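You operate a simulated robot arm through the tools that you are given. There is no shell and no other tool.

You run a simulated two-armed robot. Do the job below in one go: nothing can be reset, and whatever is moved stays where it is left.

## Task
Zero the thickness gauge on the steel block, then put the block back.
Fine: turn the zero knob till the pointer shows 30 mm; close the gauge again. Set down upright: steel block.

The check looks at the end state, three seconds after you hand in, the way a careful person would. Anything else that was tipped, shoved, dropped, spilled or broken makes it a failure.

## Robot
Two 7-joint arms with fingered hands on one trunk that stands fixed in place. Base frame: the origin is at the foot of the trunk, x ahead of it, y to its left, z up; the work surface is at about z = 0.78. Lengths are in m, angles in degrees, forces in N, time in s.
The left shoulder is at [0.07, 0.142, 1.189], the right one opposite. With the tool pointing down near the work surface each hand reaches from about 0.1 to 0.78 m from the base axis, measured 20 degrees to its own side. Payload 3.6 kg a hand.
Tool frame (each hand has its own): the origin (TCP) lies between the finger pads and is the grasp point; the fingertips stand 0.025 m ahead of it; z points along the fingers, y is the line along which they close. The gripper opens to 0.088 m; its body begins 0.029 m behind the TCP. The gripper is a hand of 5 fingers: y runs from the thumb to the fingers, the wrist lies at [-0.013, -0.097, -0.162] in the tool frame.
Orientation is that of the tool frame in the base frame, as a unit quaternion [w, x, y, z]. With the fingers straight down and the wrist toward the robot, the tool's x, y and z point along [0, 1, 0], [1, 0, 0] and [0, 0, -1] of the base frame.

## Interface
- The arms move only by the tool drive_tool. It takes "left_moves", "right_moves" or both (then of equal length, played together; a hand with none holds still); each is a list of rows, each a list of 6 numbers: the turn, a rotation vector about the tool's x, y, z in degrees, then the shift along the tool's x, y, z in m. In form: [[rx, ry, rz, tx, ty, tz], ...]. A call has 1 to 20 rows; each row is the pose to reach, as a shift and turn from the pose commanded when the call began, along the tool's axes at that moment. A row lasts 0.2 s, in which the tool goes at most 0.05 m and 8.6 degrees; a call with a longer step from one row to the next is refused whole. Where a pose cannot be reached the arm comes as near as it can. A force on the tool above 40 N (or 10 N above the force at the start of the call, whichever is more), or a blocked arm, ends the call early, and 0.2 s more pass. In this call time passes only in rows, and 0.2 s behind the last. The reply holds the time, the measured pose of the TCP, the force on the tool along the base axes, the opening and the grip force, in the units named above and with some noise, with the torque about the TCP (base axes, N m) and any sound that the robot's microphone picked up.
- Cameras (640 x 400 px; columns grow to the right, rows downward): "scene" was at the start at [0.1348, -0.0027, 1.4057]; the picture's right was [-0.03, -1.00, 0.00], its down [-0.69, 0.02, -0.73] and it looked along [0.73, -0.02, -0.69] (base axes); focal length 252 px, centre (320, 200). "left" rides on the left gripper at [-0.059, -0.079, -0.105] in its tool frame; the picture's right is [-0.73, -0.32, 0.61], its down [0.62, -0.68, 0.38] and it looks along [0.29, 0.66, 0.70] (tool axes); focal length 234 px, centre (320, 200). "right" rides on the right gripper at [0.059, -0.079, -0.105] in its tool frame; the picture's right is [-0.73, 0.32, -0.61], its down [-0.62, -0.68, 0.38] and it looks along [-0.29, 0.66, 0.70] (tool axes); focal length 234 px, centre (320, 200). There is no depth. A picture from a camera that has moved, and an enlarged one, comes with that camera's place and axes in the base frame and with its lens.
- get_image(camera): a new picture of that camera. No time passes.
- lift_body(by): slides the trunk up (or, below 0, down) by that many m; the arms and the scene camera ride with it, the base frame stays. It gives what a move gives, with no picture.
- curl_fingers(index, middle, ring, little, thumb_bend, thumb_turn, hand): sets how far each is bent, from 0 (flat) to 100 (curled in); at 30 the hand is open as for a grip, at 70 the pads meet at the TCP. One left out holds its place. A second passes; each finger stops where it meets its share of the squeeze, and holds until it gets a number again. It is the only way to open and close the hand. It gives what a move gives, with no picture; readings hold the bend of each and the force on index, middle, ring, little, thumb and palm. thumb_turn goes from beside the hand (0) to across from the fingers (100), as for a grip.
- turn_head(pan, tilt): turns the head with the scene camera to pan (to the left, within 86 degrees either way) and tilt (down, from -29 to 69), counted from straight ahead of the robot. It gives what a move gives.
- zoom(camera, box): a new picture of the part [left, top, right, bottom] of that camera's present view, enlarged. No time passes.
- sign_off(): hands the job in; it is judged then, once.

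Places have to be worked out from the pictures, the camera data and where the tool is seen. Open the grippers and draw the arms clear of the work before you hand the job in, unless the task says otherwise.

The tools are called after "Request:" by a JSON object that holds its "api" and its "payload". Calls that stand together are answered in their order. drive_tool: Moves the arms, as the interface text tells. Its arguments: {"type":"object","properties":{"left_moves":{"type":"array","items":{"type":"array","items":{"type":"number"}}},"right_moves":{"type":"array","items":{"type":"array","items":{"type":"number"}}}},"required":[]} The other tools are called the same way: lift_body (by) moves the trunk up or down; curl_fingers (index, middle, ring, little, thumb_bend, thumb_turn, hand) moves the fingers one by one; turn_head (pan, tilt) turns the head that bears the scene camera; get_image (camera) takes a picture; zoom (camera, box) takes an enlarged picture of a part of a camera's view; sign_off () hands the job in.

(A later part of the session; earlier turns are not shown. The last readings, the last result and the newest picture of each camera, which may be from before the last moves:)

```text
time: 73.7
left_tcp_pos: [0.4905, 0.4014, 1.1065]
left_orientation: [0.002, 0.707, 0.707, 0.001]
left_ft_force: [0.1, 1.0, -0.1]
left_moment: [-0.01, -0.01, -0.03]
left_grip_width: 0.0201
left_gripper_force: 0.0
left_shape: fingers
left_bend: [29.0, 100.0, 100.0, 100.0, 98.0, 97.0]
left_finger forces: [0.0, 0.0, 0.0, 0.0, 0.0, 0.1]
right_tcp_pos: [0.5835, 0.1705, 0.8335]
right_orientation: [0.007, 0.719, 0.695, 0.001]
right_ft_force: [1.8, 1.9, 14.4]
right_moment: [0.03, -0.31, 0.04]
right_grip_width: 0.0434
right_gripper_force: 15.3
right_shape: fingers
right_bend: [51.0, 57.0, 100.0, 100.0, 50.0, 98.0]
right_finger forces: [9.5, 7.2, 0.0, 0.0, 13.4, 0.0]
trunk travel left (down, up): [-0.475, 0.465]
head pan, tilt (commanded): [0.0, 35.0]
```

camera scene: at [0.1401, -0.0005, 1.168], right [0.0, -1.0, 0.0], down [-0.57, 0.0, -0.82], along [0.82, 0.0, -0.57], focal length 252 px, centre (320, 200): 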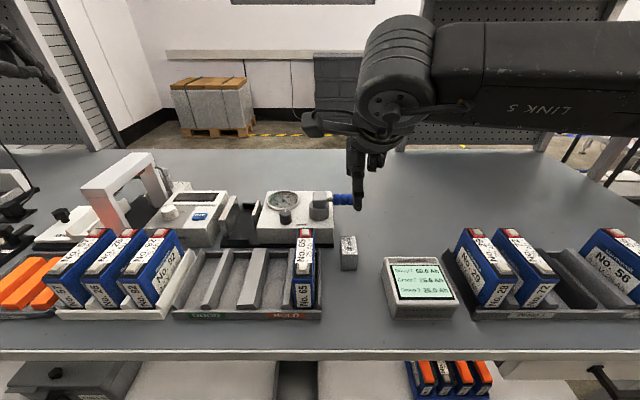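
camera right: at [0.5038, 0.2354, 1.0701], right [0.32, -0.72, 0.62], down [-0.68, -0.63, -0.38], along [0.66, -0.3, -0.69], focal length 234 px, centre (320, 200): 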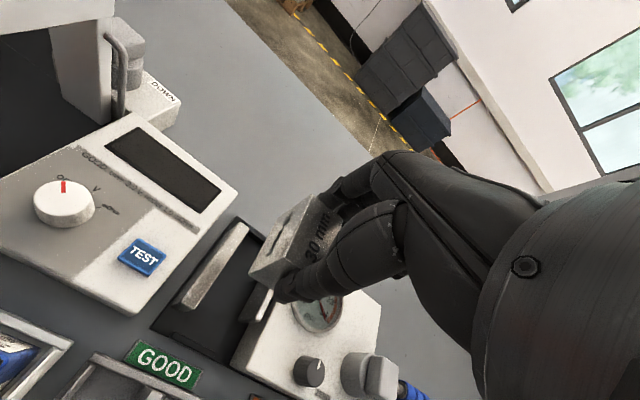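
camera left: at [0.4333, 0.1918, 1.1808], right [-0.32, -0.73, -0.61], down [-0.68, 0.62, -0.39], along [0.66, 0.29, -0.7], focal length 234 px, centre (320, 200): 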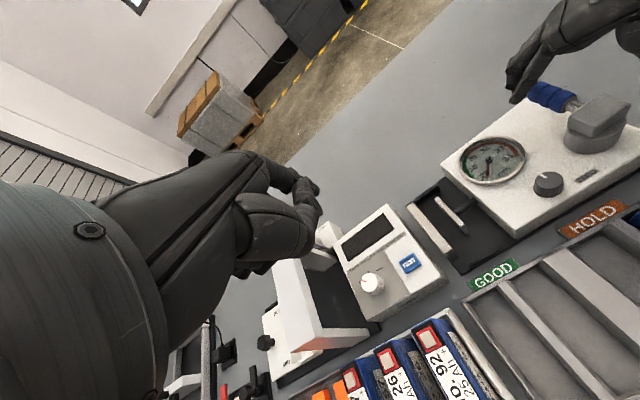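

The plate has the block: the second step pressed with 14 N. I ease up 2.5 mm to remove the load, then open the fingers slightly.

Request:
{"api": "drive_tool", "payload": {"right_moves": [[0, 0, 0, 0, 0, -0.0025]]}}

Request:
{"api": "curl_fingers", "payload": {"hand": "right", "index": 42, "middle": 42, "thumb_bend": 42}}

Request:
{"api": "zoom", "payload": {"camera": "scene", "box": [235, 175, 295, 245]}}

Request:
{"api": "zoom", "payload": {"camera": "right", "box": [190, 180, 350, 340]}}

```text
time: 74.1
left_tcp_pos: [0.4913, 0.4011, 1.1059]
left_orientation: [0.001, 0.707, 0.707, 0.0]
left_ft_force: [0.2, -0.3, 0.0]
left_moment: [-0.01, 0.0, 0.02]
left_grip_width: 0.0204
left_gripper_force: 0.1
left_shape: fingers
left_bend: [29.0, 100.0, 100.0, 100.0, 98.0, 97.0]
left_finger forces: [0.0, 0.0, 0.1, 0.0, 0.0, 0.0]
right_tcp_pos: [0.5844, 0.1697, 0.8358]
right_orientation: [0.007, 0.719, 0.695, -0.001]
right_ft_force: [0.3, 0.8, 6.7]
right_moment: [0.09, -0.28, 0.02]
right_grip_width: 0.0435
right_gripper_force: 14.6
right_shape: fingers
right_bend: [51.0, 57.0, 100.0, 100.0, 51.0, 98.0]
right_finger forces: [9.2, 6.3, 0.0, 0.1, 13.4, 0.1]
trunk travel left (down, up): [-0.475, 0.465]
head pan, tilt (commanded): [0.0, 35.0]
```

```text
time: 75.1
left_tcp_pos: [0.4915, 0.4013, 1.1043]
left_orientation: [0.002, 0.707, 0.707, 0.0]
left_ft_force: [0.1, 1.0, 0.4]
left_moment: [0.04, -0.01, 0.0]
left_grip_width: 0.0204
left_gripper_force: 0.0
left_shape: fingers
left_bend: [29.0, 100.0, 100.0, 100.0, 98.0, 97.0]
left_finger forces: [0.0, 0.0, 0.1, 0.1, 0.1, 0.0]
right_tcp_pos: [0.585, 0.1704, 0.8354]
right_orientation: [0.006, 0.719, 0.695, -0.001]
right_ft_force: [0.5, 0.6, -0.5]
right_moment: [0.0, -0.01, 0.0]
right_grip_width: 0.0589
right_gripper_force: 0.0
right_shape: fingers
right_bend: [42.0, 42.0, 100.0, 100.0, 42.0, 97.0]
right_finger forces: [0.0, 0.1, 0.0, 0.1, 0.0, 0.0]
trunk travel left (down, up): [-0.475, 0.465]
head pan, tilt (commanded): [0.0, 35.0]
```

```text
5.71 times, centred on (265, 210) of scene
camera zoom: at [0.1401, -0.0004, 1.168], right [0.0, -1.0, 0.0], down [-0.57, 0.0, -0.82], along [0.82, 0.0, -0.57], focal length 1438 px, centre (634, 143)
```

zoom: 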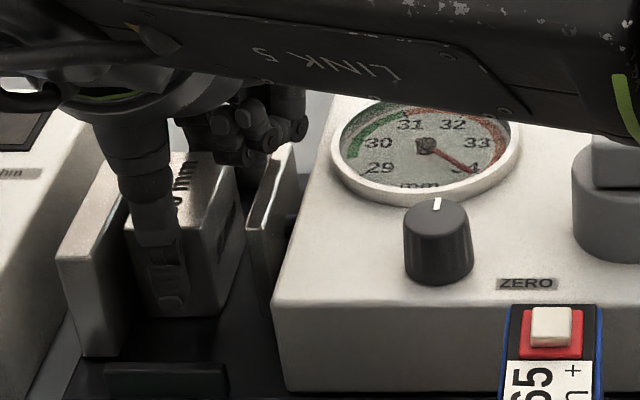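

```text
2.50 times, centred on (270, 260) of right
camera zoom: at [0.509, 0.233, 0.9372], right [0.29, -0.73, 0.62], down [-0.7, -0.6, -0.38], along [0.65, -0.32, -0.69], focal length 585 px, centre (445, 50)
```

zoom: 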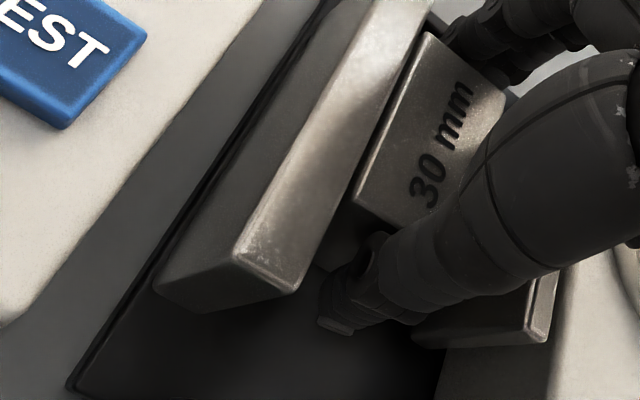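

The block stands free in the gap next to the fixed jaw, with no forces on the fingers. I lift the hand straight up.

Request:
{"api": "drive_tool", "payload": {"right_moves": [[0, 0, 0, 0, 0, -0.01], [0, 0, 0, 0, 0, -0.03], [0, 0, 0, 0, 0, -0.06], [0, 0, 0, 0, 0, -0.1], [0, 0, 0, 0, 0, -0.135]]}}

Request:
{"api": "zoom", "payload": {"camera": "scene", "box": [225, 165, 345, 265]}}

Request:
{"api": "get_image", "payload": {"camera": "right"}}

```text
time: 76.3
left_tcp_pos: [0.491, 0.4022, 1.1055]
left_orientation: [0.001, 0.707, 0.707, 0.0]
left_ft_force: [0.2, 0.4, -0.4]
left_moment: [-0.02, 0.01, 0.0]
left_grip_width: 0.0207
left_gripper_force: 0.0
left_shape: fingers
left_bend: [29.0, 100.0, 100.0, 100.0, 98.0, 97.0]
left_finger forces: [0.0, 0.0, 0.1, 0.0, 0.0, 0.0]
right_tcp_pos: [0.5835, 0.1711, 0.971]
right_orientation: [0.007, 0.719, 0.695, 0.002]
right_ft_force: [-0.8, -0.1, 0.3]
right_moment: [0.0, -0.02, 0.0]
right_grip_width: 0.0588
right_gripper_force: 0.0
right_shape: fingers
right_bend: [42.0, 42.0, 100.0, 100.0, 42.0, 97.0]
right_finger forces: [0.1, 0.1, 0.0, 0.0, 0.1, 0.0]
trunk travel left (down, up): [-0.475, 0.465]
head pan, tilt (commanded): [0.0, 35.0]
```

```text
4.00 times, centred on (285, 215) of scene
camera zoom: at [0.1394, 0.0, 1.1681], right [0.0, -1.0, 0.0], down [-0.57, 0.0, -0.82], along [0.82, 0.0, -0.57], focal length 1006 px, centre (460, 140)
```

zoom: 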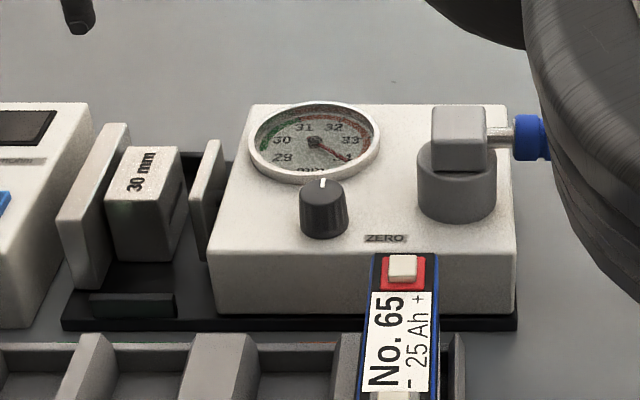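

```text
taken
camera right: at [0.5074, 0.2335, 1.073], right [0.29, -0.73, 0.62], down [-0.7, -0.6, -0.39], along [0.65, -0.32, -0.69], focal length 234 px, centre (320, 200)
```

right: 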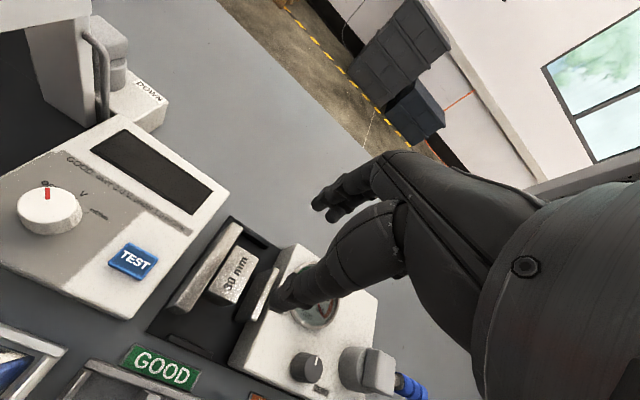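

The block sits squarely between the jaws. To close the lever I'll bring the index and middle fingers down on its near (-x) side and push it back. First I move above that place, undoing the 2° yaw and opening the fingers.

Request:
{"api": "curl_fingers", "payload": {"hand": "right", "index": 30, "middle": 30, "thumb_bend": 30}}

Request:
{"api": "drive_tool", "payload": {"right_moves": [[0, 0, -0.3, -0.034, -0.0137, 0], [0, 0, -0.6, -0.069, -0.0274, 0], [0, 0, -0.9, -0.103, -0.041, 0], [0, 0, -1.2, -0.138, -0.0548, 0], [0, 0, -1.5, -0.172, -0.0685, 0], [0, 0, -1.8, -0.207, -0.0821, 0], [0, 0, -2, -0.241, -0.0958, 0]]}}

Request:
{"api": "zoom", "payload": {"camera": "scene", "box": [225, 145, 385, 265]}}

Request:
{"api": "zoom", "payload": {"camera": "right", "box": [100, 60, 420, 340]}}

```text
time: 77.3
left_tcp_pos: [0.4926, 0.4014, 1.1043]
left_orientation: [0.001, 0.707, 0.707, 0.0]
left_ft_force: [0.0, 0.5, -0.4]
left_moment: [0.0, 0.0, -0.01]
left_grip_width: 0.0206
left_gripper_force: 0.0
left_shape: fingers
left_bend: [29.0, 100.0, 100.0, 100.0, 98.0, 97.0]
left_finger forces: [0.0, 0.0, 0.0, 0.1, 0.0, 0.0]
right_tcp_pos: [0.5836, 0.1712, 0.9696]
right_orientation: [0.006, 0.719, 0.695, 0.001]
right_ft_force: [0.9, -0.5, 0.0]
right_moment: [0.02, 0.0, 0.02]
right_grip_width: 0.0846
right_gripper_force: 0.1
right_shape: fingers
right_bend: [30.0, 30.0, 100.0, 100.0, 30.0, 96.0]
right_finger forces: [0.1, 0.0, 0.1, 0.0, 0.0, 0.0]
trunk travel left (down, up): [-0.475, 0.465]
head pan, tilt (commanded): [0.0, 35.0]
```

```text
time: 78.9
left_tcp_pos: [0.4904, 0.4003, 1.1049]
left_orientation: [0.0, 0.707, 0.707, 0.001]
left_ft_force: [-1.0, 0.2, 0.2]
left_moment: [-0.01, -0.04, 0.01]
left_grip_width: 0.0208
left_gripper_force: 0.0
left_shape: fingers
left_bend: [29.0, 100.0, 100.0, 100.0, 98.0, 97.0]
left_finger forces: [0.0, 0.1, 0.0, 0.1, 0.0, 0.0]
right_tcp_pos: [0.4789, -0.0679, 0.9712]
right_orientation: [0.007, 0.707, 0.707, 0.001]
right_ft_force: [0.2, -0.6, 0.2]
right_moment: [0.01, 0.04, -0.01]
right_grip_width: 0.0846
right_gripper_force: 0.1
right_shape: fingers
right_bend: [30.0, 30.0, 100.0, 100.0, 30.0, 96.0]
right_finger forces: [0.0, 0.0, 0.1, 0.0, 0.0, 0.1]
trunk travel left (down, up): [-0.475, 0.465]
head pan, tilt (commanded): [0.0, 35.0]
```

```text
3.33 times, centred on (305, 205) of scene
camera zoom: at [0.1395, -0.0016, 1.1681], right [0.0, -1.0, 0.0], down [-0.57, 0.0, -0.82], along [0.82, 0.0, -0.57], focal length 839 px, centre (370, 183)
```

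zoom: 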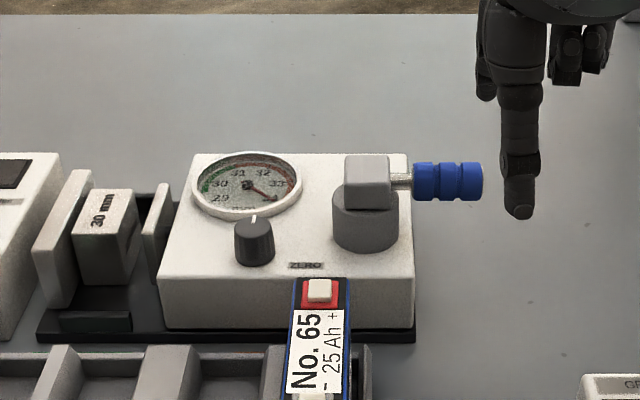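

```text
1.43 times, centred on (260, 200) of right
camera zoom: at [0.4003, -0.0075, 1.0746], right [0.32, -0.72, 0.62], down [-0.68, -0.63, -0.38], along [0.66, -0.29, -0.69], focal length 334 px, centre (406, 200)
```

zoom: 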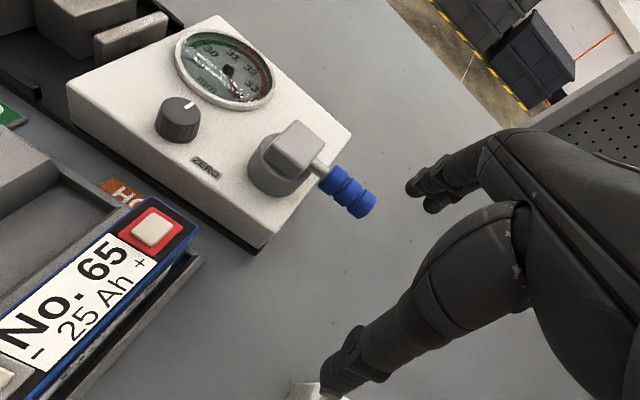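

The lever stands at about 90° (handle axis x ≈ 0.556, end at y ≈ -0.07). I back off 17 mm in x so the fingers come down clear on its near side, and descend to handle height.

Request:
{"api": "drive_tool", "payload": {"right_moves": [[0, 0, 0, 0.002, -0.017, 0], [0, 0, 0, 0.002, -0.017, 0.03], [0, 0, 0, 0.002, -0.017, 0.06], [0, 0, 0, 0.002, -0.017, 0.091]]}}

Request:
{"api": "zoom", "payload": {"camera": "right", "box": [100, 60, 420, 340]}}

Request:
{"api": "zoom", "payload": {"camera": "scene", "box": [225, 145, 385, 265]}}

```text
time: 79.9
left_tcp_pos: [0.4916, 0.4019, 1.1045]
left_orientation: [0.0, 0.708, 0.707, 0.0]
left_ft_force: [0.5, -0.2, 0.2]
left_moment: [0.03, 0.05, 0.01]
left_grip_width: 0.0205
left_gripper_force: 0.0
left_shape: fingers
left_bend: [29.0, 100.0, 100.0, 100.0, 98.0, 97.0]
left_finger forces: [0.0, 0.0, 0.0, 0.1, 0.0, 0.0]
right_tcp_pos: [0.4633, -0.0639, 0.879]
right_orientation: [0.007, 0.706, 0.708, 0.0]
right_ft_force: [0.2, -0.6, -0.4]
right_moment: [0.01, 0.0, 0.05]
right_grip_width: 0.0848
right_gripper_force: 0.1
right_shape: fingers
right_bend: [30.0, 30.0, 100.0, 100.0, 30.0, 96.0]
right_finger forces: [0.1, 0.1, 0.0, 0.0, 0.0, 0.0]
trunk travel left (down, up): [-0.475, 0.465]
head pan, tilt (commanded): [0.0, 35.0]
```

```text
1.43 times, centred on (260, 200) of right
camera zoom: at [0.3859, -0.0051, 0.9818], right [0.32, -0.72, 0.62], down [-0.68, -0.63, -0.38], along [0.66, -0.29, -0.69], focal length 334 px, centre (406, 200)
```

zoom: 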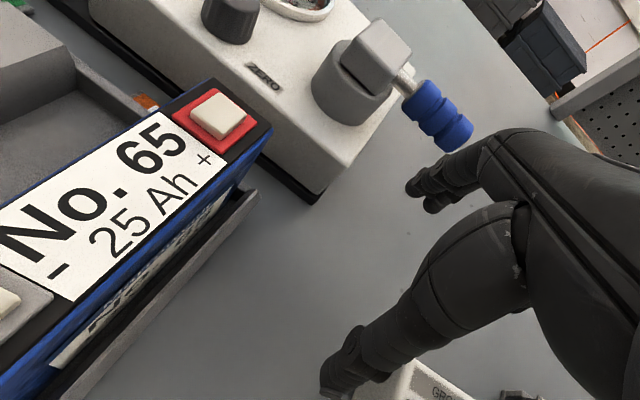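

```text
3.33 times, centred on (305, 205) of scene
camera zoom: at [0.1409, -0.0007, 1.1679], right [0.0, -1.0, 0.0], down [-0.57, 0.0, -0.82], along [0.82, 0.0, -0.57], focal length 839 px, centre (370, 183)
```

zoom: 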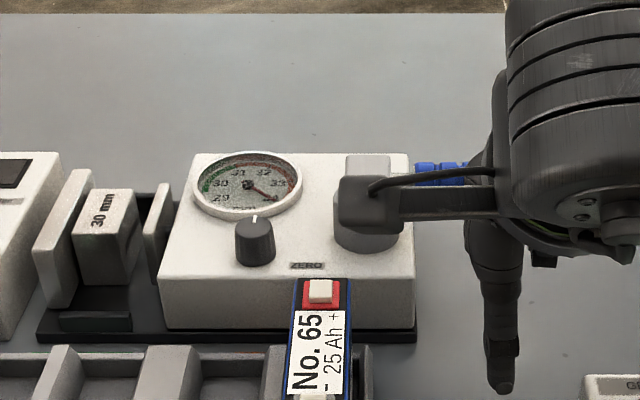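

The fingers are on the near side of the handle. I push it along its arc, first to about 60°.

Request:
{"api": "drive_tool", "payload": {"right_moves": [[0, 0, 0, -0.0005, 0.012, 0], [0, 0, 0, -0.001, 0.0232, 0], [0, 0, 0, -0.0025, 0.0313, 0], [0, 0, 0, -0.004, 0.0393, 0], [0, 0, 0, -0.0032, 0.0475, 0], [0, 0, 0, -0.0024, 0.0557, 0]]}}

Request:
{"api": "zoom", "payload": {"camera": "right", "box": [100, 60, 420, 340]}}

Request:
{"api": "zoom", "payload": {"camera": "scene", "box": [225, 145, 385, 265]}}

```text
time: 81.3
left_tcp_pos: [0.4915, 0.4004, 1.1045]
left_orientation: [0.001, 0.707, 0.707, -0.001]
left_ft_force: [-0.2, 0.0, 0.4]
left_moment: [-0.02, 0.01, 0.0]
left_grip_width: 0.0207
left_gripper_force: 0.0
left_shape: fingers
left_bend: [29.0, 100.0, 100.0, 100.0, 98.0, 97.0]
left_finger forces: [0.0, 0.0, 0.0, 0.0, 0.1, 0.0]
right_tcp_pos: [0.5195, -0.067, 0.8801]
right_orientation: [0.006, 0.707, 0.707, 0.0]
right_ft_force: [-0.9, -0.1, -2.0]
right_moment: [0.0, 0.03, -0.02]
right_grip_width: 0.0836
right_gripper_force: 0.4
right_shape: fingers
right_bend: [31.0, 30.0, 100.0, 100.0, 30.0, 96.0]
right_finger forces: [0.8, 0.0, 0.0, 0.0, 0.1, 0.1]
trunk travel left (down, up): [-0.475, 0.465]
head pan, tilt (commanded): [0.0, 35.0]
```

```text
1.43 times, centred on (260, 200) of right
camera zoom: at [0.4415, -0.0073, 0.9828], right [0.32, -0.72, 0.62], down [-0.68, -0.63, -0.38], along [0.66, -0.3, -0.69], focal length 334 px, centre (406, 200)
```

zoom: 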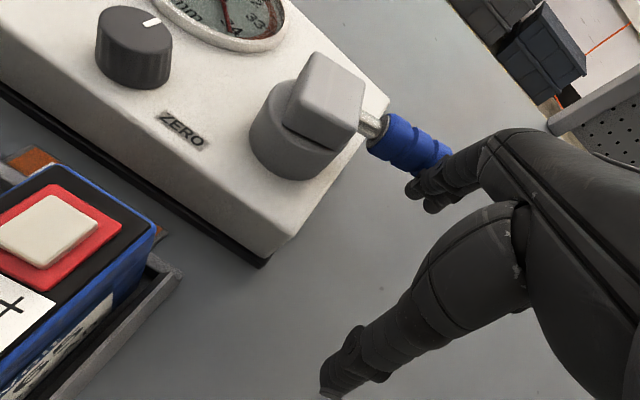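

```text
3.33 times, centred on (305, 205) of scene
camera zoom: at [0.1402, -0.0004, 1.168], right [0.0, -1.0, 0.0], down [-0.57, 0.0, -0.82], along [0.82, 0.0, -0.57], focal length 839 px, centre (370, 183)
```

zoom: 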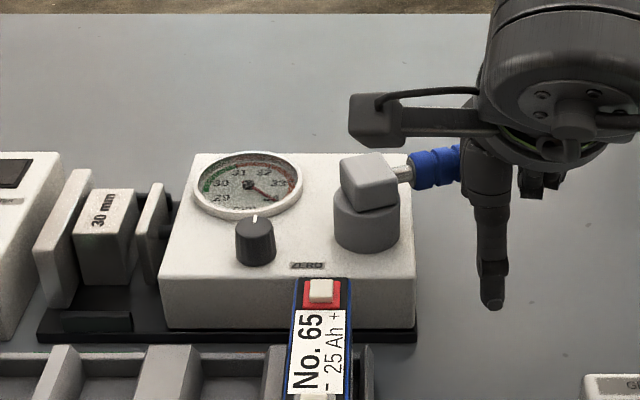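

The lever follows. I continue the arc to about 30°.

Request:
{"api": "drive_tool", "payload": {"right_moves": [[0, 0, 0, 0.003, 0.0075, 0], [0, 0, 0, 0.0065, 0.0148, 0], [0, 0, 0, 0.011, 0.0217, 0], [0, 0, 0, 0.016, 0.0282, 0]]}}

Request:
{"api": "zoom", "payload": {"camera": "right", "box": [100, 60, 420, 340]}}

Request:
{"api": "zoom", "payload": {"camera": "scene", "box": [225, 145, 385, 265]}}

```text
time: 82.3
left_tcp_pos: [0.4916, 0.401, 1.1044]
left_orientation: [0.002, 0.707, 0.707, 0.0]
left_ft_force: [-0.4, -0.6, -0.7]
left_moment: [-0.02, -0.03, 0.0]
left_grip_width: 0.0204
left_gripper_force: 0.1
left_shape: fingers
left_bend: [29.0, 100.0, 100.0, 100.0, 98.0, 97.0]
left_finger forces: [0.1, 0.0, 0.0, 0.1, 0.0, 0.0]
right_tcp_pos: [0.5474, -0.0508, 0.8809]
right_orientation: [0.007, 0.706, 0.708, -0.001]
right_ft_force: [-0.2, -0.3, -0.8]
right_moment: [0.03, 0.02, 0.01]
right_grip_width: 0.0848
right_gripper_force: 0.6
right_shape: fingers
right_bend: [30.0, 30.0, 100.0, 100.0, 30.0, 96.0]
right_finger forces: [0.4, 0.0, 0.0, 0.0, 0.0, 0.1]
trunk travel left (down, up): [-0.475, 0.465]
head pan, tilt (commanded): [0.0, 35.0]
```

```text
1.43 times, centred on (260, 200) of right
camera zoom: at [0.4698, 0.0089, 0.983], right [0.32, -0.72, 0.62], down [-0.68, -0.63, -0.38], along [0.66, -0.3, -0.69], focal length 334 px, centre (406, 200)
```

zoom: 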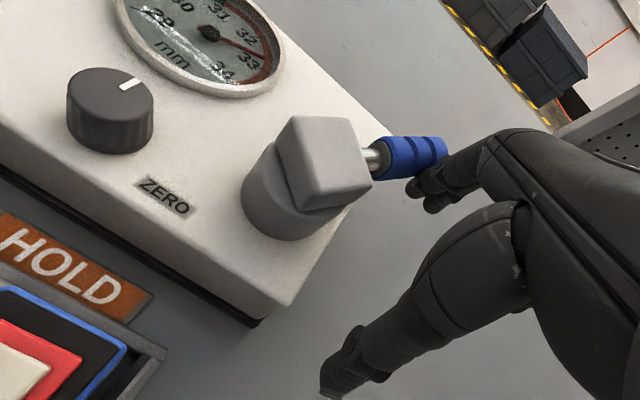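

```text
3.33 times, centred on (305, 205) of scene
camera zoom: at [0.1402, -0.0003, 1.168], right [0.0, -1.0, 0.0], down [-0.57, 0.0, -0.82], along [0.82, 0.0, -0.57], focal length 839 px, centre (370, 183)
```

zoom: 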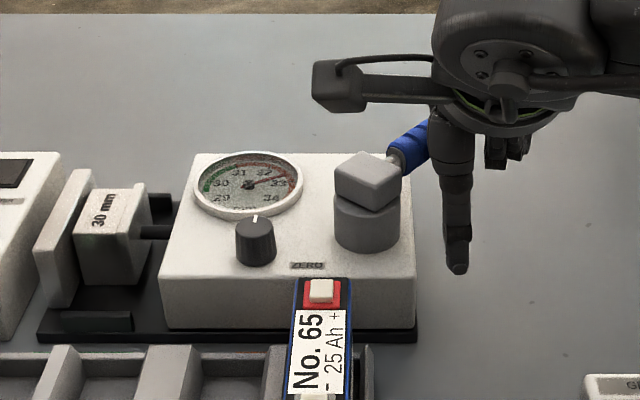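

The plunger has now met the block and the dial reads near 32.7. I continue closing the lever toward its original +x position.

Request:
{"api": "drive_tool", "payload": {"right_moves": [[0, 0, 0, 0.006, 0.0056, 0], [0, 0, 0, 0.0124, 0.0108, 0], [0, 0, 0, 0.02, 0.0145, 0], [0, 0, 0, 0.0273, 0.0176, 0]]}}

Request:
{"api": "zoom", "payload": {"camera": "right", "box": [100, 60, 420, 340]}}

Request:
{"api": "zoom", "payload": {"camera": "scene", "box": [225, 145, 385, 265]}}

```text
time: 83.3
left_tcp_pos: [0.4921, 0.4014, 1.105]
left_orientation: [0.002, 0.707, 0.707, 0.0]
left_ft_force: [-0.3, -0.1, -0.6]
left_moment: [0.0, 0.0, 0.02]
left_grip_width: 0.0207
left_gripper_force: 0.1
left_shape: fingers
left_bend: [29.0, 100.0, 100.0, 100.0, 98.0, 97.0]
left_finger forces: [0.0, 0.1, 0.0, 0.0, 0.0, 0.1]
right_tcp_pos: [0.5654, -0.0234, 0.8799]
right_orientation: [0.007, 0.706, 0.708, -0.001]
right_ft_force: [-0.8, -0.6, 0.0]
right_moment: [-0.02, -0.02, -0.02]
right_grip_width: 0.0847
right_gripper_force: 0.2
right_shape: fingers
right_bend: [30.0, 30.0, 100.0, 100.0, 30.0, 96.0]
right_finger forces: [0.1, 0.0, 0.0, 0.1, 0.0, 0.0]
trunk travel left (down, up): [-0.475, 0.465]
head pan, tilt (commanded): [0.0, 35.0]
```

```text
1.43 times, centred on (260, 200) of right
camera zoom: at [0.4876, 0.0365, 0.9825], right [0.32, -0.72, 0.62], down [-0.68, -0.63, -0.38], along [0.66, -0.3, -0.69], focal length 334 px, centre (406, 200)
```

zoom: 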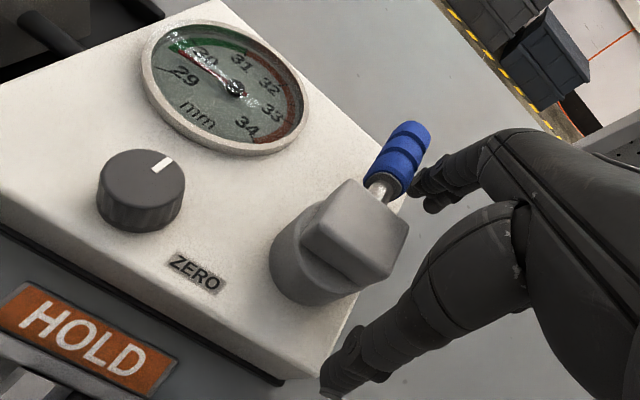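

```text
3.33 times, centred on (305, 205) of scene
camera zoom: at [0.1403, -0.0002, 1.168], right [0.0, -1.0, 0.0], down [-0.57, 0.0, -0.82], along [0.82, 0.0, -0.57], focal length 839 px, centre (370, 183)
```

zoom: 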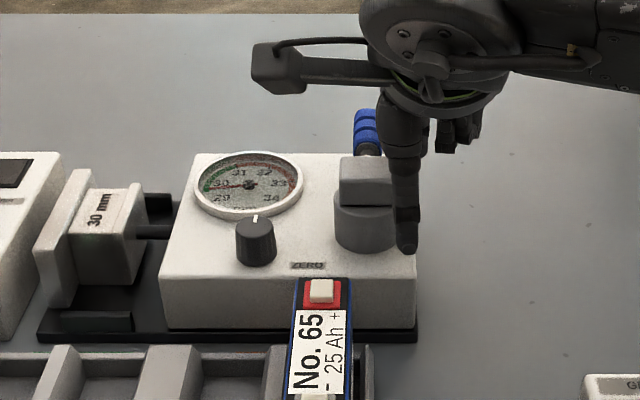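

The lever is back pointing along +x and the block is clamped; the dial shows about 29.6. I move the hand off the handle and up, then read the dial closely.

Request:
{"api": "drive_tool", "payload": {"right_moves": [[0, 0, 0, -0.015, 0, 0], [0, 0, 0, -0.03, 0, -0.01], [0, 0, 0, -0.035, 0, -0.05], [0, 0, 0, -0.035, 0, -0.09]]}}

Request:
{"api": "zoom", "payload": {"camera": "scene", "box": [262, 183, 310, 213]}}

Request:
{"api": "zoom", "payload": {"camera": "scene", "box": [225, 165, 345, 255]}}

Request:
{"api": "get_image", "payload": {"camera": "right"}}

```text
time: 84.3
left_tcp_pos: [0.4907, 0.4012, 1.1057]
left_orientation: [0.001, 0.707, 0.707, 0.0]
left_ft_force: [0.5, 0.0, 0.0]
left_moment: [-0.01, 0.01, 0.02]
left_grip_width: 0.0206
left_gripper_force: 0.1
left_shape: fingers
left_bend: [29.0, 100.0, 100.0, 100.0, 98.0, 97.0]
left_finger forces: [0.0, 0.0, 0.0, 0.0, 0.0, 0.1]
right_tcp_pos: [0.5641, -0.0572, 0.9712]
right_orientation: [0.007, 0.706, 0.708, -0.001]
right_ft_force: [-0.3, 0.3, 0.8]
right_moment: [0.01, 0.0, -0.01]
right_grip_width: 0.0846
right_gripper_force: 0.1
right_shape: fingers
right_bend: [30.0, 30.0, 100.0, 100.0, 30.0, 96.0]
right_finger forces: [0.0, 0.1, 0.1, 0.1, 0.0, 0.1]
trunk travel left (down, up): [-0.475, 0.465]
head pan, tilt (commanded): [0.0, 35.0]
```

```text
13.33 times, centred on (286, 198) of scene
camera zoom: at [0.1395, -0.0001, 1.168], right [0.0, -1.0, 0.0], down [-0.57, 0.0, -0.82], along [0.82, 0.0, -0.57], focal length 3355 px, centre (773, 227)
```

zoom: 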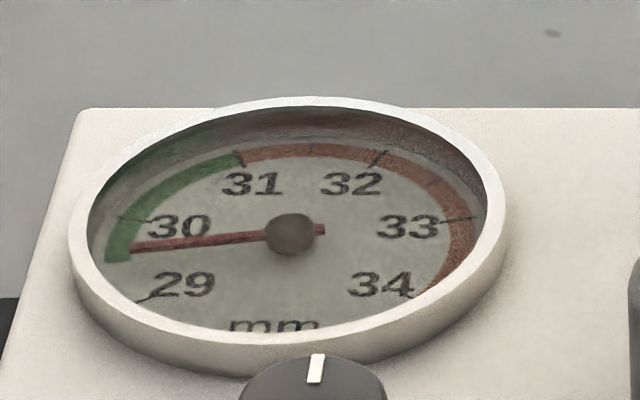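

```text
4.44 times, centred on (285, 210) of scene
camera zoom: at [0.1395, -0.0001, 1.168], right [0.0, -1.0, 0.0], down [-0.57, 0.0, -0.82], along [0.82, 0.0, -0.57], focal length 1118 px, centre (476, 156)
```

zoom: 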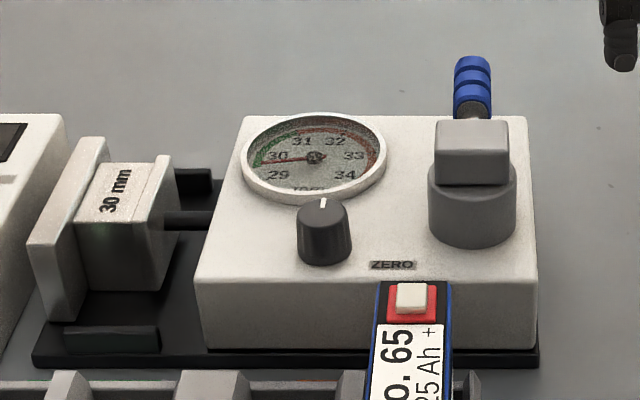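

```text
taken
camera right: at [0.4859, 0.002, 1.0727], right [0.32, -0.72, 0.62], down [-0.68, -0.63, -0.38], along [0.66, -0.3, -0.69], focal length 234 px, centre (320, 200)
```

right: 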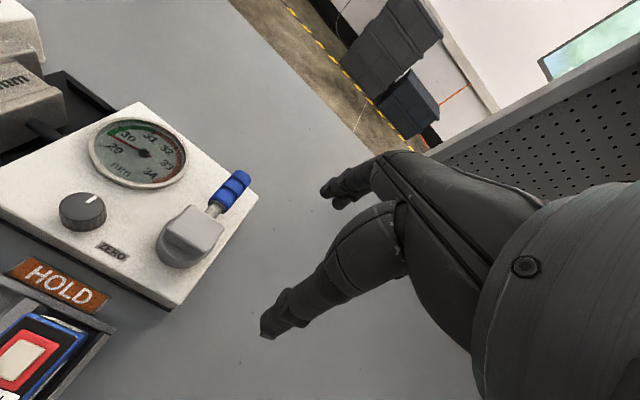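

The dial clearly reads below 30 with the block in place. I read it from the right camera too, to allow for parallax.

Request:
{"api": "zoom", "payload": {"camera": "right", "box": [80, 105, 200, 195]}}

Request:
{"api": "zoom", "payload": {"camera": "scene", "box": [225, 175, 275, 245]}}

```text
4.44 times, centred on (140, 150) of right
camera zoom: at [0.4859, 0.002, 1.0727], right [0.32, -0.72, 0.62], down [-0.68, -0.63, -0.38], along [0.66, -0.3, -0.69], focal length 1041 px, centre (1120, 422)
```

zoom: 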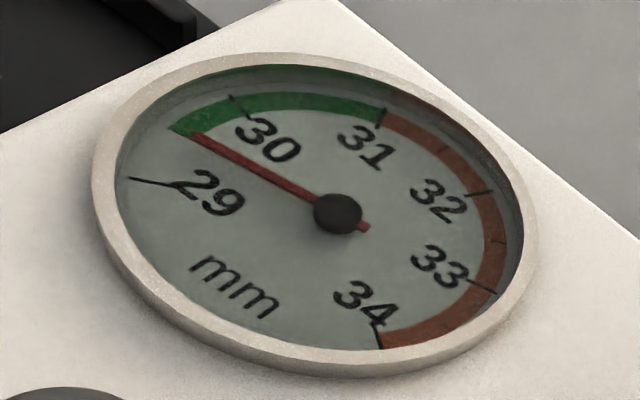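

```text
5.71 times, centred on (250, 210) of scene
camera zoom: at [0.1395, -0.0001, 1.168], right [0.0, -1.0, 0.0], down [-0.57, 0.0, -0.82], along [0.82, 0.0, -0.57], focal length 1438 px, centre (720, 143)
```

zoom: 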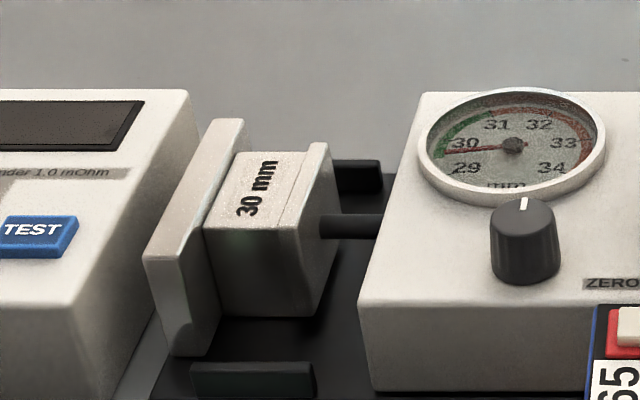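

Both views put the reading near 29.45–29.5 mm, so the zero knob must raise it by about 0.5. I bring the right hand above the knob at (0.544, 0.070) with yaw -37° and the fingers partly closed.

Request:
{"api": "curl_fingers", "payload": {"hand": "right", "index": 46, "middle": 46, "thumb_bend": 46}}

Request:
{"api": "drive_tool", "payload": {"right_moves": [[0, 0, -7.4, 0.0254, -0.004, 0], [0, 0, -14.8, 0.0508, -0.008, 0], [0, 0, -22.2, 0.0762, -0.012, 0], [0, 0, -29.6, 0.1016, -0.016, 0], [0, 0, -37, 0.1275, -0.02, 0.01]]}}

Request:
{"api": "get_image", "payload": {"camera": "right"}}

Request:
{"api": "zoom", "payload": {"camera": "scene", "box": [225, 125, 345, 235]}}

```text
time: 85.3
left_tcp_pos: [0.4923, 0.3999, 1.1041]
left_orientation: [0.001, 0.707, 0.707, 0.0]
left_ft_force: [-0.1, 0.4, -0.1]
left_moment: [0.03, -0.02, 0.05]
left_grip_width: 0.0206
left_gripper_force: 0.0
left_shape: fingers
left_bend: [29.0, 100.0, 100.0, 100.0, 98.0, 97.0]
left_finger forces: [0.0, 0.0, 0.1, 0.0, 0.0, 0.0]
right_tcp_pos: [0.5659, -0.0574, 0.9703]
right_orientation: [0.007, 0.706, 0.708, -0.001]
right_ft_force: [0.0, -0.2, -0.3]
right_moment: [0.01, -0.01, -0.03]
right_grip_width: 0.0514
right_gripper_force: 0.1
right_shape: fingers
right_bend: [46.0, 46.0, 100.0, 100.0, 46.0, 97.0]
right_finger forces: [0.1, 0.0, 0.0, 0.0, 0.0, 0.0]
trunk travel left (down, up): [-0.475, 0.465]
head pan, tilt (commanded): [0.0, 35.0]
```

```text
time: 86.5
left_tcp_pos: [0.4916, 0.4017, 1.1036]
left_orientation: [0.001, 0.707, 0.707, 0.0]
left_ft_force: [0.7, 0.0, 0.2]
left_moment: [-0.01, -0.03, -0.02]
left_grip_width: 0.0205
left_gripper_force: 0.1
left_shape: fingers
left_bend: [29.0, 100.0, 100.0, 100.0, 98.0, 97.0]
left_finger forces: [0.0, 0.0, 0.1, 0.0, 0.1, 0.0]
right_tcp_pos: [0.5437, 0.0697, 0.9593]
right_orientation: [0.005, 0.445, 0.896, -0.003]
right_ft_force: [0.0, -0.1, -0.2]
right_moment: [0.01, 0.02, 0.01]
right_grip_width: 0.0511
right_gripper_force: 0.1
right_shape: fingers
right_bend: [46.0, 46.0, 100.0, 100.0, 46.0, 97.0]
right_finger forces: [0.0, 0.0, 0.0, 0.0, 0.0, 0.1]
trunk travel left (down, up): [-0.475, 0.465]
head pan, tilt (commanded): [0.0, 35.0]
```

```text
taken
camera right: at [0.4477, 0.0698, 1.0621], right [0.69, -0.38, 0.62], down [-0.16, -0.91, -0.38], along [0.7, 0.16, -0.69], focal length 234 px, centre (320, 200)
```

right: 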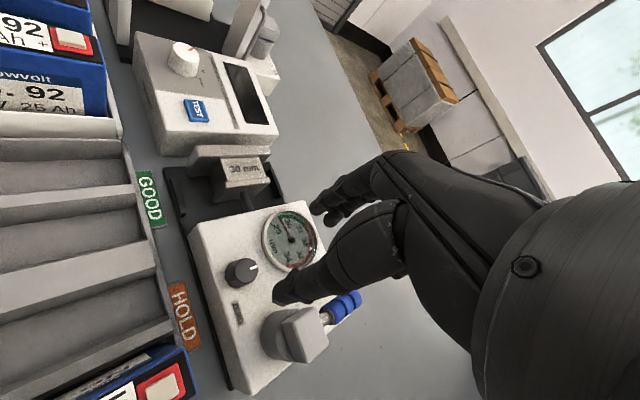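

```text
3.64 times, centred on (285, 180) of scene
camera zoom: at [0.1406, 0.0001, 1.1679], right [0.0, -1.0, 0.0], down [-0.57, 0.0, -0.82], along [0.82, 0.0, -0.57], focal length 915 px, centre (447, 273)
```

zoom: 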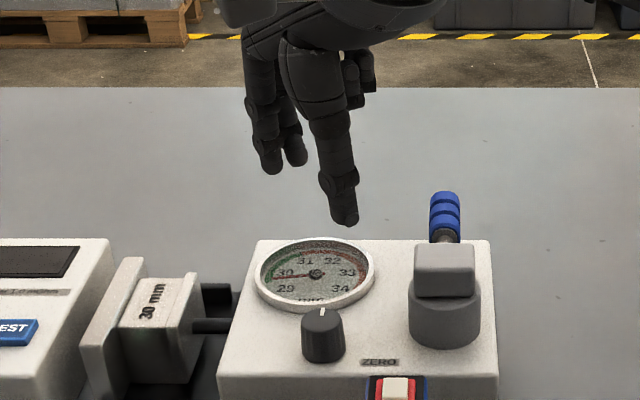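

The hand is above the knob. I zoom from the right camera to refine the knob's position and the fingertips' height.

Request:
{"api": "zoom", "payload": {"camera": "right", "box": [200, 170, 360, 310]}}

Request:
{"api": "zoom", "payload": {"camera": "scene", "box": [250, 135, 330, 225]}}

```text
2.86 times, centred on (280, 240) of right
camera zoom: at [0.4477, 0.0698, 1.0621], right [0.69, -0.38, 0.62], down [-0.16, -0.91, -0.38], along [0.7, 0.16, -0.69], focal length 669 px, centre (434, 86)
```

zoom: 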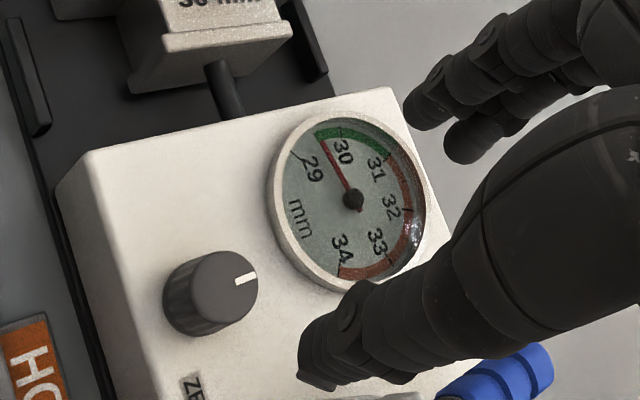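

```text
4.44 times, centred on (290, 180) of scene
camera zoom: at [0.1406, 0.0001, 1.1679], right [0.0, -1.0, 0.0], down [-0.57, 0.0, -0.82], along [0.82, 0.0, -0.57], focal length 1118 px, centre (453, 289)
```

zoom: 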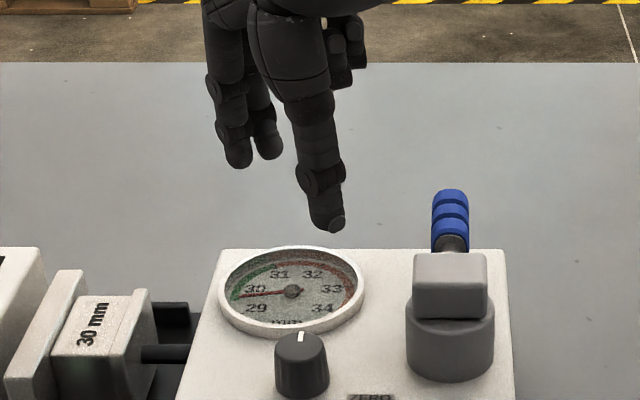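

Triangulating gives the knob at about (0.5425, 0.071), the index tip 28 mm and the thumb tip 38 mm to either side of the TCP, and the tips about 24 mm below it. I centre and descend so the tips overlap the knob but stay above the dial's rim.

Request:
{"api": "drive_tool", "payload": {"right_moves": [[0, 0, 0, 0.0018, 0.002, 0.0], [0, 0, 0, 0.0018, 0.004, 0.03], [0, 0, 0, 0.0018, 0.004, 0.06], [0, 0, 0, 0.0018, 0.004, 0.08]]}}

Request:
{"api": "zoom", "payload": {"camera": "right", "box": [200, 150, 400, 310]}}

Request:
{"api": "zoom", "payload": {"camera": "scene", "box": [250, 155, 330, 225]}}

```text
time: 87.5
left_tcp_pos: [0.4921, 0.4013, 1.1048]
left_orientation: [0.002, 0.707, 0.708, 0.0]
left_ft_force: [-0.3, 0.4, -0.2]
left_moment: [-0.01, 0.01, 0.01]
left_grip_width: 0.0203
left_gripper_force: 0.0
left_shape: fingers
left_bend: [29.0, 100.0, 100.0, 100.0, 98.0, 97.0]
left_finger forces: [0.0, 0.0, 0.0, 0.0, 0.0, 0.1]
right_tcp_pos: [0.5479, 0.0731, 0.8791]
right_orientation: [0.006, 0.445, 0.895, -0.002]
right_ft_force: [0.3, 0.3, 0.2]
right_moment: [0.02, 0.0, 0.0]
right_grip_width: 0.0507
right_gripper_force: 0.0
right_shape: fingers
right_bend: [46.0, 46.0, 100.0, 100.0, 46.0, 97.0]
right_finger forces: [0.1, 0.0, 0.0, 0.1, 0.0, 0.0]
trunk travel left (down, up): [-0.475, 0.465]
head pan, tilt (commanded): [0.0, 35.0]
```

```text
2.50 times, centred on (300, 230) of right
camera zoom: at [0.4502, 0.0732, 0.9819], right [0.69, -0.38, 0.62], down [-0.16, -0.91, -0.38], along [0.7, 0.16, -0.69], focal length 585 px, centre (370, 125)
```

zoom: 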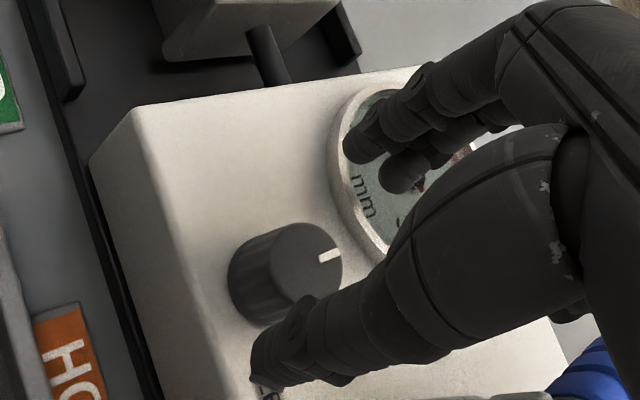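

```text
5.71 times, centred on (290, 190) of scene
camera zoom: at [0.1404, -0.0005, 1.168], right [0.0, -1.0, 0.0], down [-0.57, 0.0, -0.82], along [0.82, 0.0, -0.57], focal length 1438 px, centre (491, 257)
```

zoom: 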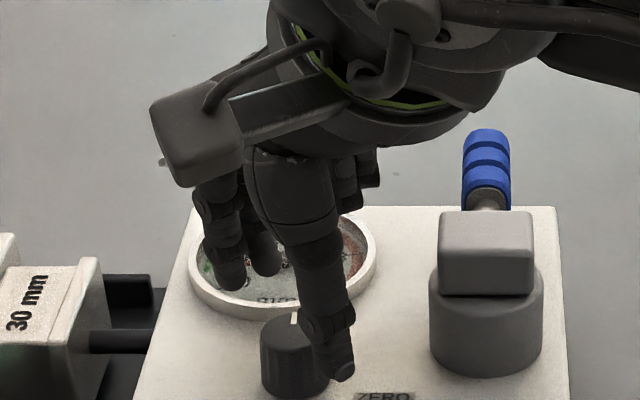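

The tips are still about at the knob's top level. I descend another 12 mm so that they overlap its sides, watching for contact with the dial rim.

Request:
{"api": "drive_tool", "payload": {"right_moves": [[0, 0, 0, 0, 0, 0.006], [0, 0, 0, 0, 0, 0.012]]}}

Request:
{"api": "zoom", "payload": {"camera": "right", "box": [200, 150, 400, 310]}}

Request:
{"api": "zoom", "payload": {"camera": "scene", "box": [250, 155, 330, 225]}}

```text
time: 88.1
left_tcp_pos: [0.4905, 0.4014, 1.1068]
left_orientation: [0.001, 0.708, 0.707, 0.0]
left_ft_force: [0.1, 0.5, -0.3]
left_moment: [0.02, 0.02, 0.0]
left_grip_width: 0.0206
left_gripper_force: 0.1
left_shape: fingers
left_bend: [29.0, 100.0, 100.0, 100.0, 98.0, 97.0]
left_finger forces: [0.0, 0.0, 0.1, 0.0, 0.0, 0.1]
right_tcp_pos: [0.547, 0.0718, 0.8699]
right_orientation: [0.007, 0.446, 0.895, -0.001]
right_ft_force: [1.4, 0.5, 11.4]
right_moment: [0.15, -0.43, -0.03]
right_grip_width: 0.0509
right_gripper_force: 5.6
right_shape: fingers
right_bend: [46.0, 44.0, 100.0, 100.0, 46.0, 97.0]
right_finger forces: [0.1, 12.0, 0.1, 0.0, 0.1, 0.1]
trunk travel left (down, up): [-0.475, 0.465]
head pan, tilt (commanded): [0.0, 35.0]
```

```text
2.50 times, centred on (300, 230) of right
camera zoom: at [0.4485, 0.0724, 0.9723], right [0.69, -0.38, 0.62], down [-0.16, -0.91, -0.38], along [0.71, 0.16, -0.69], focal length 585 px, centre (370, 125)
```

zoom: 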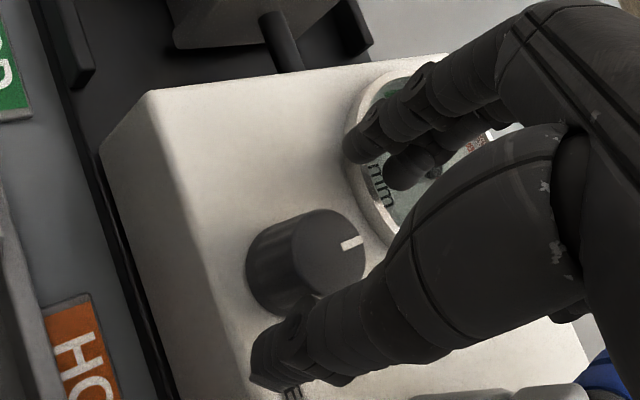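

```text
5.71 times, centred on (290, 190) of scene
camera zoom: at [0.1382, -0.0008, 1.1685], right [0.0, -1.0, 0.0], down [-0.57, 0.0, -0.82], along [0.82, 0.0, -0.57], focal length 1438 px, centre (491, 257)
```

zoom: 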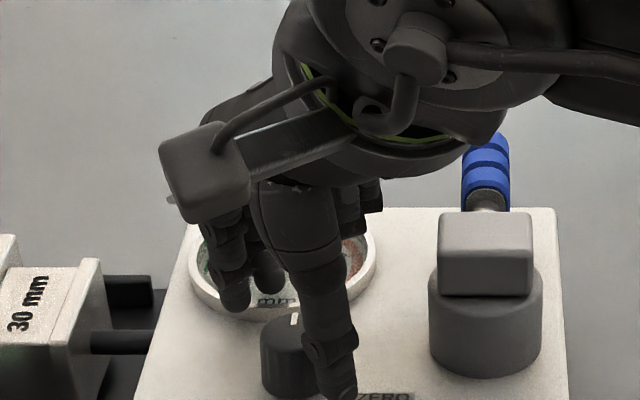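

The middle finger is resting on the dial with 12 N, so I back up at once. I'll curl it away and use only index and thumb, which clear the dial rim.

Request:
{"api": "drive_tool", "payload": {"right_moves": [[0, 0, 0, 0, 0, -0.015], [0, 0, 0, 0, 0, -0.03]]}}

Request:
{"api": "curl_fingers", "payload": {"hand": "right", "middle": 100}}

Request:
{"api": "zoom", "payload": {"camera": "scene", "box": [225, 155, 345, 245]}}

Request:
{"api": "zoom", "payload": {"camera": "right", "box": [180, 130, 400, 310]}}

```text
time: 88.7
left_tcp_pos: [0.4914, 0.4011, 1.1045]
left_orientation: [0.001, 0.707, 0.707, 0.0]
left_ft_force: [-1.2, -0.5, -0.2]
left_moment: [0.03, 0.02, 0.0]
left_grip_width: 0.0204
left_gripper_force: 0.1
left_shape: fingers
left_bend: [29.0, 100.0, 100.0, 100.0, 98.0, 97.0]
left_finger forces: [0.0, 0.1, 0.1, 0.0, 0.0, 0.0]
right_tcp_pos: [0.5473, 0.0732, 0.8971]
right_orientation: [0.006, 0.445, 0.896, -0.002]
right_ft_force: [0.4, 0.1, 0.2]
right_moment: [0.02, 0.0, -0.01]
right_grip_width: 0.0508
right_gripper_force: 0.1
right_shape: fingers
right_bend: [46.0, 46.0, 100.0, 100.0, 46.0, 97.0]
right_finger forces: [0.0, 0.0, 0.0, 0.0, 0.0, 0.1]
trunk travel left (down, up): [-0.475, 0.465]
head pan, tilt (commanded): [0.0, 35.0]
```

```text
time: 89.7
left_tcp_pos: [0.4927, 0.4017, 1.1051]
left_orientation: [0.001, 0.708, 0.707, 0.001]
left_ft_force: [-0.9, -0.6, 1.0]
left_moment: [0.02, -0.02, -0.01]
left_grip_width: 0.0205
left_gripper_force: 0.0
left_shape: fingers
left_bend: [29.0, 100.0, 100.0, 100.0, 98.0, 97.0]
left_finger forces: [0.1, 0.1, 0.0, 0.0, 0.0, 0.1]
right_tcp_pos: [0.546, 0.0717, 0.8961]
right_orientation: [0.006, 0.445, 0.895, -0.002]
right_ft_force: [0.5, 0.7, -0.8]
right_moment: [0.02, -0.01, 0.01]
right_grip_width: 0.0509
right_gripper_force: 0.1
right_shape: fingers
right_bend: [46.0, 100.0, 100.0, 100.0, 46.0, 97.0]
right_finger forces: [0.0, 0.0, 0.0, 0.0, 0.1, 0.0]
trunk travel left (down, up): [-0.475, 0.465]
head pan, tilt (commanded): [0.0, 35.0]
```

```text
4.44 times, centred on (285, 200) of scene
camera zoom: at [0.1402, -0.0004, 1.168], right [0.0, -1.0, 0.0], down [-0.57, 0.0, -0.82], along [0.82, 0.0, -0.57], focal length 1118 px, centre (476, 200)
```

zoom: 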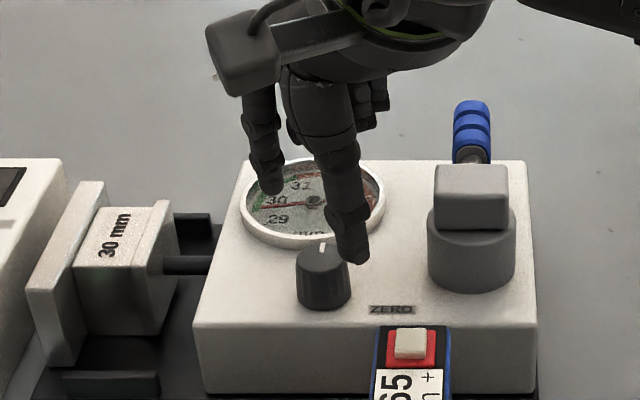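

```text
2.22 times, centred on (290, 220) of right
camera zoom: at [0.4498, 0.0722, 0.9999], right [0.69, -0.38, 0.62], down [-0.16, -0.91, -0.38], along [0.7, 0.16, -0.69], focal length 520 px, centre (387, 156)
```

zoom: 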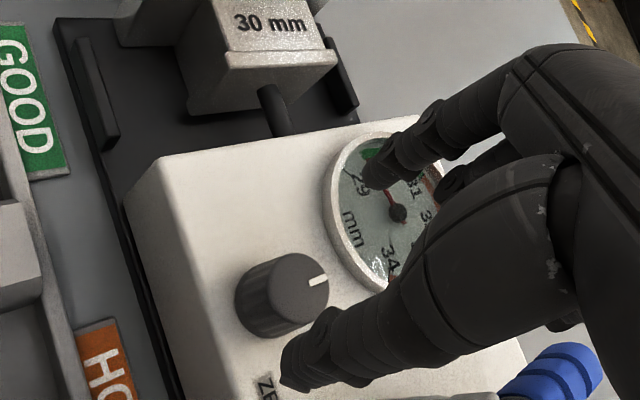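

Only index and thumb are extended now. I close them a little more around the knob's width and descend to where they overlap it.

Request:
{"api": "curl_fingers", "payload": {"hand": "right", "index": 51, "thumb_bend": 51}}

Request:
{"api": "drive_tool", "payload": {"right_moves": [[0, 0, 0, 0, 0, 0.01], [0, 0, 0, 0, 0, 0.02], [0, 0, 0, 0, 0, 0.026]]}}

Request:
{"api": "zoom", "payload": {"camera": "right", "box": [200, 150, 400, 310]}}

Request:
{"api": "zoom", "payload": {"camera": "scene", "box": [250, 165, 330, 225]}}

```text
time: 90.7
left_tcp_pos: [0.4912, 0.4013, 1.1047]
left_orientation: [0.0, 0.707, 0.707, 0.001]
left_ft_force: [0.1, 0.1, 0.6]
left_moment: [-0.02, 0.0, -0.04]
left_grip_width: 0.0206
left_gripper_force: 0.0
left_shape: fingers
left_bend: [29.0, 100.0, 100.0, 100.0, 98.0, 97.0]
left_finger forces: [0.0, 0.0, 0.1, 0.0, 0.0, 0.0]
right_tcp_pos: [0.5466, 0.0714, 0.8971]
right_orientation: [0.006, 0.446, 0.895, -0.002]
right_ft_force: [0.5, 0.0, 0.7]
right_moment: [0.0, -0.01, -0.03]
right_grip_width: 0.0401
right_gripper_force: 0.0
right_shape: fingers
right_bend: [51.0, 100.0, 100.0, 100.0, 51.0, 98.0]
right_finger forces: [0.0, 0.1, 0.1, 0.1, 0.0, 0.1]
trunk travel left (down, up): [-0.475, 0.465]
head pan, tilt (commanded): [0.0, 35.0]
```

```text
time: 91.5
left_tcp_pos: [0.4908, 0.4012, 1.1055]
left_orientation: [0.002, 0.707, 0.708, 0.0]
left_ft_force: [0.6, 0.1, 0.4]
left_moment: [-0.02, 0.01, -0.04]
left_grip_width: 0.0203
left_gripper_force: 0.0
left_shape: fingers
left_bend: [29.0, 100.0, 100.0, 100.0, 98.0, 97.0]
left_finger forces: [0.0, 0.1, 0.1, 0.1, 0.1, 0.1]
right_tcp_pos: [0.5477, 0.0712, 0.8713]
right_orientation: [0.006, 0.445, 0.895, -0.001]
right_ft_force: [0.8, -0.5, -0.8]
right_moment: [0.02, 0.0, 0.03]
right_grip_width: 0.0398
right_gripper_force: 0.1
right_shape: fingers
right_bend: [51.0, 100.0, 100.0, 100.0, 51.0, 98.0]
right_finger forces: [0.1, 0.1, 0.0, 0.0, 0.0, 0.0]
trunk travel left (down, up): [-0.475, 0.465]
head pan, tilt (commanded): [0.0, 35.0]
```

```text
2.50 times, centred on (300, 230) of right
camera zoom: at [0.4503, 0.0728, 0.9739], right [0.69, -0.38, 0.62], down [-0.16, -0.91, -0.38], along [0.71, 0.16, -0.69], focal length 585 px, centre (370, 125)
```

zoom: 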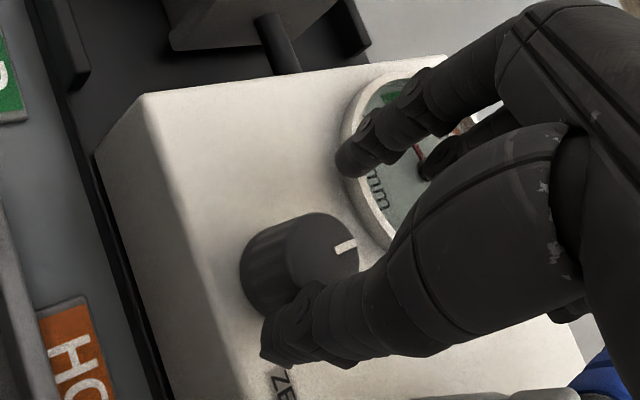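

```text
6.67 times, centred on (290, 195) of scene
camera zoom: at [0.1402, -0.0005, 1.168], right [0.0, -1.0, 0.0], down [-0.57, 0.0, -0.82], along [0.82, 0.0, -0.57], focal length 1678 px, centre (520, 233)
```

zoom: 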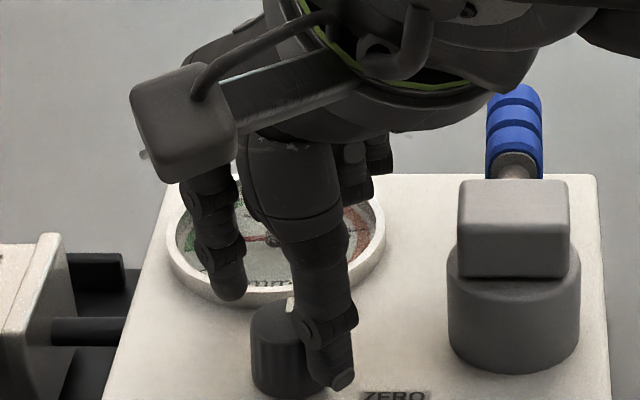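

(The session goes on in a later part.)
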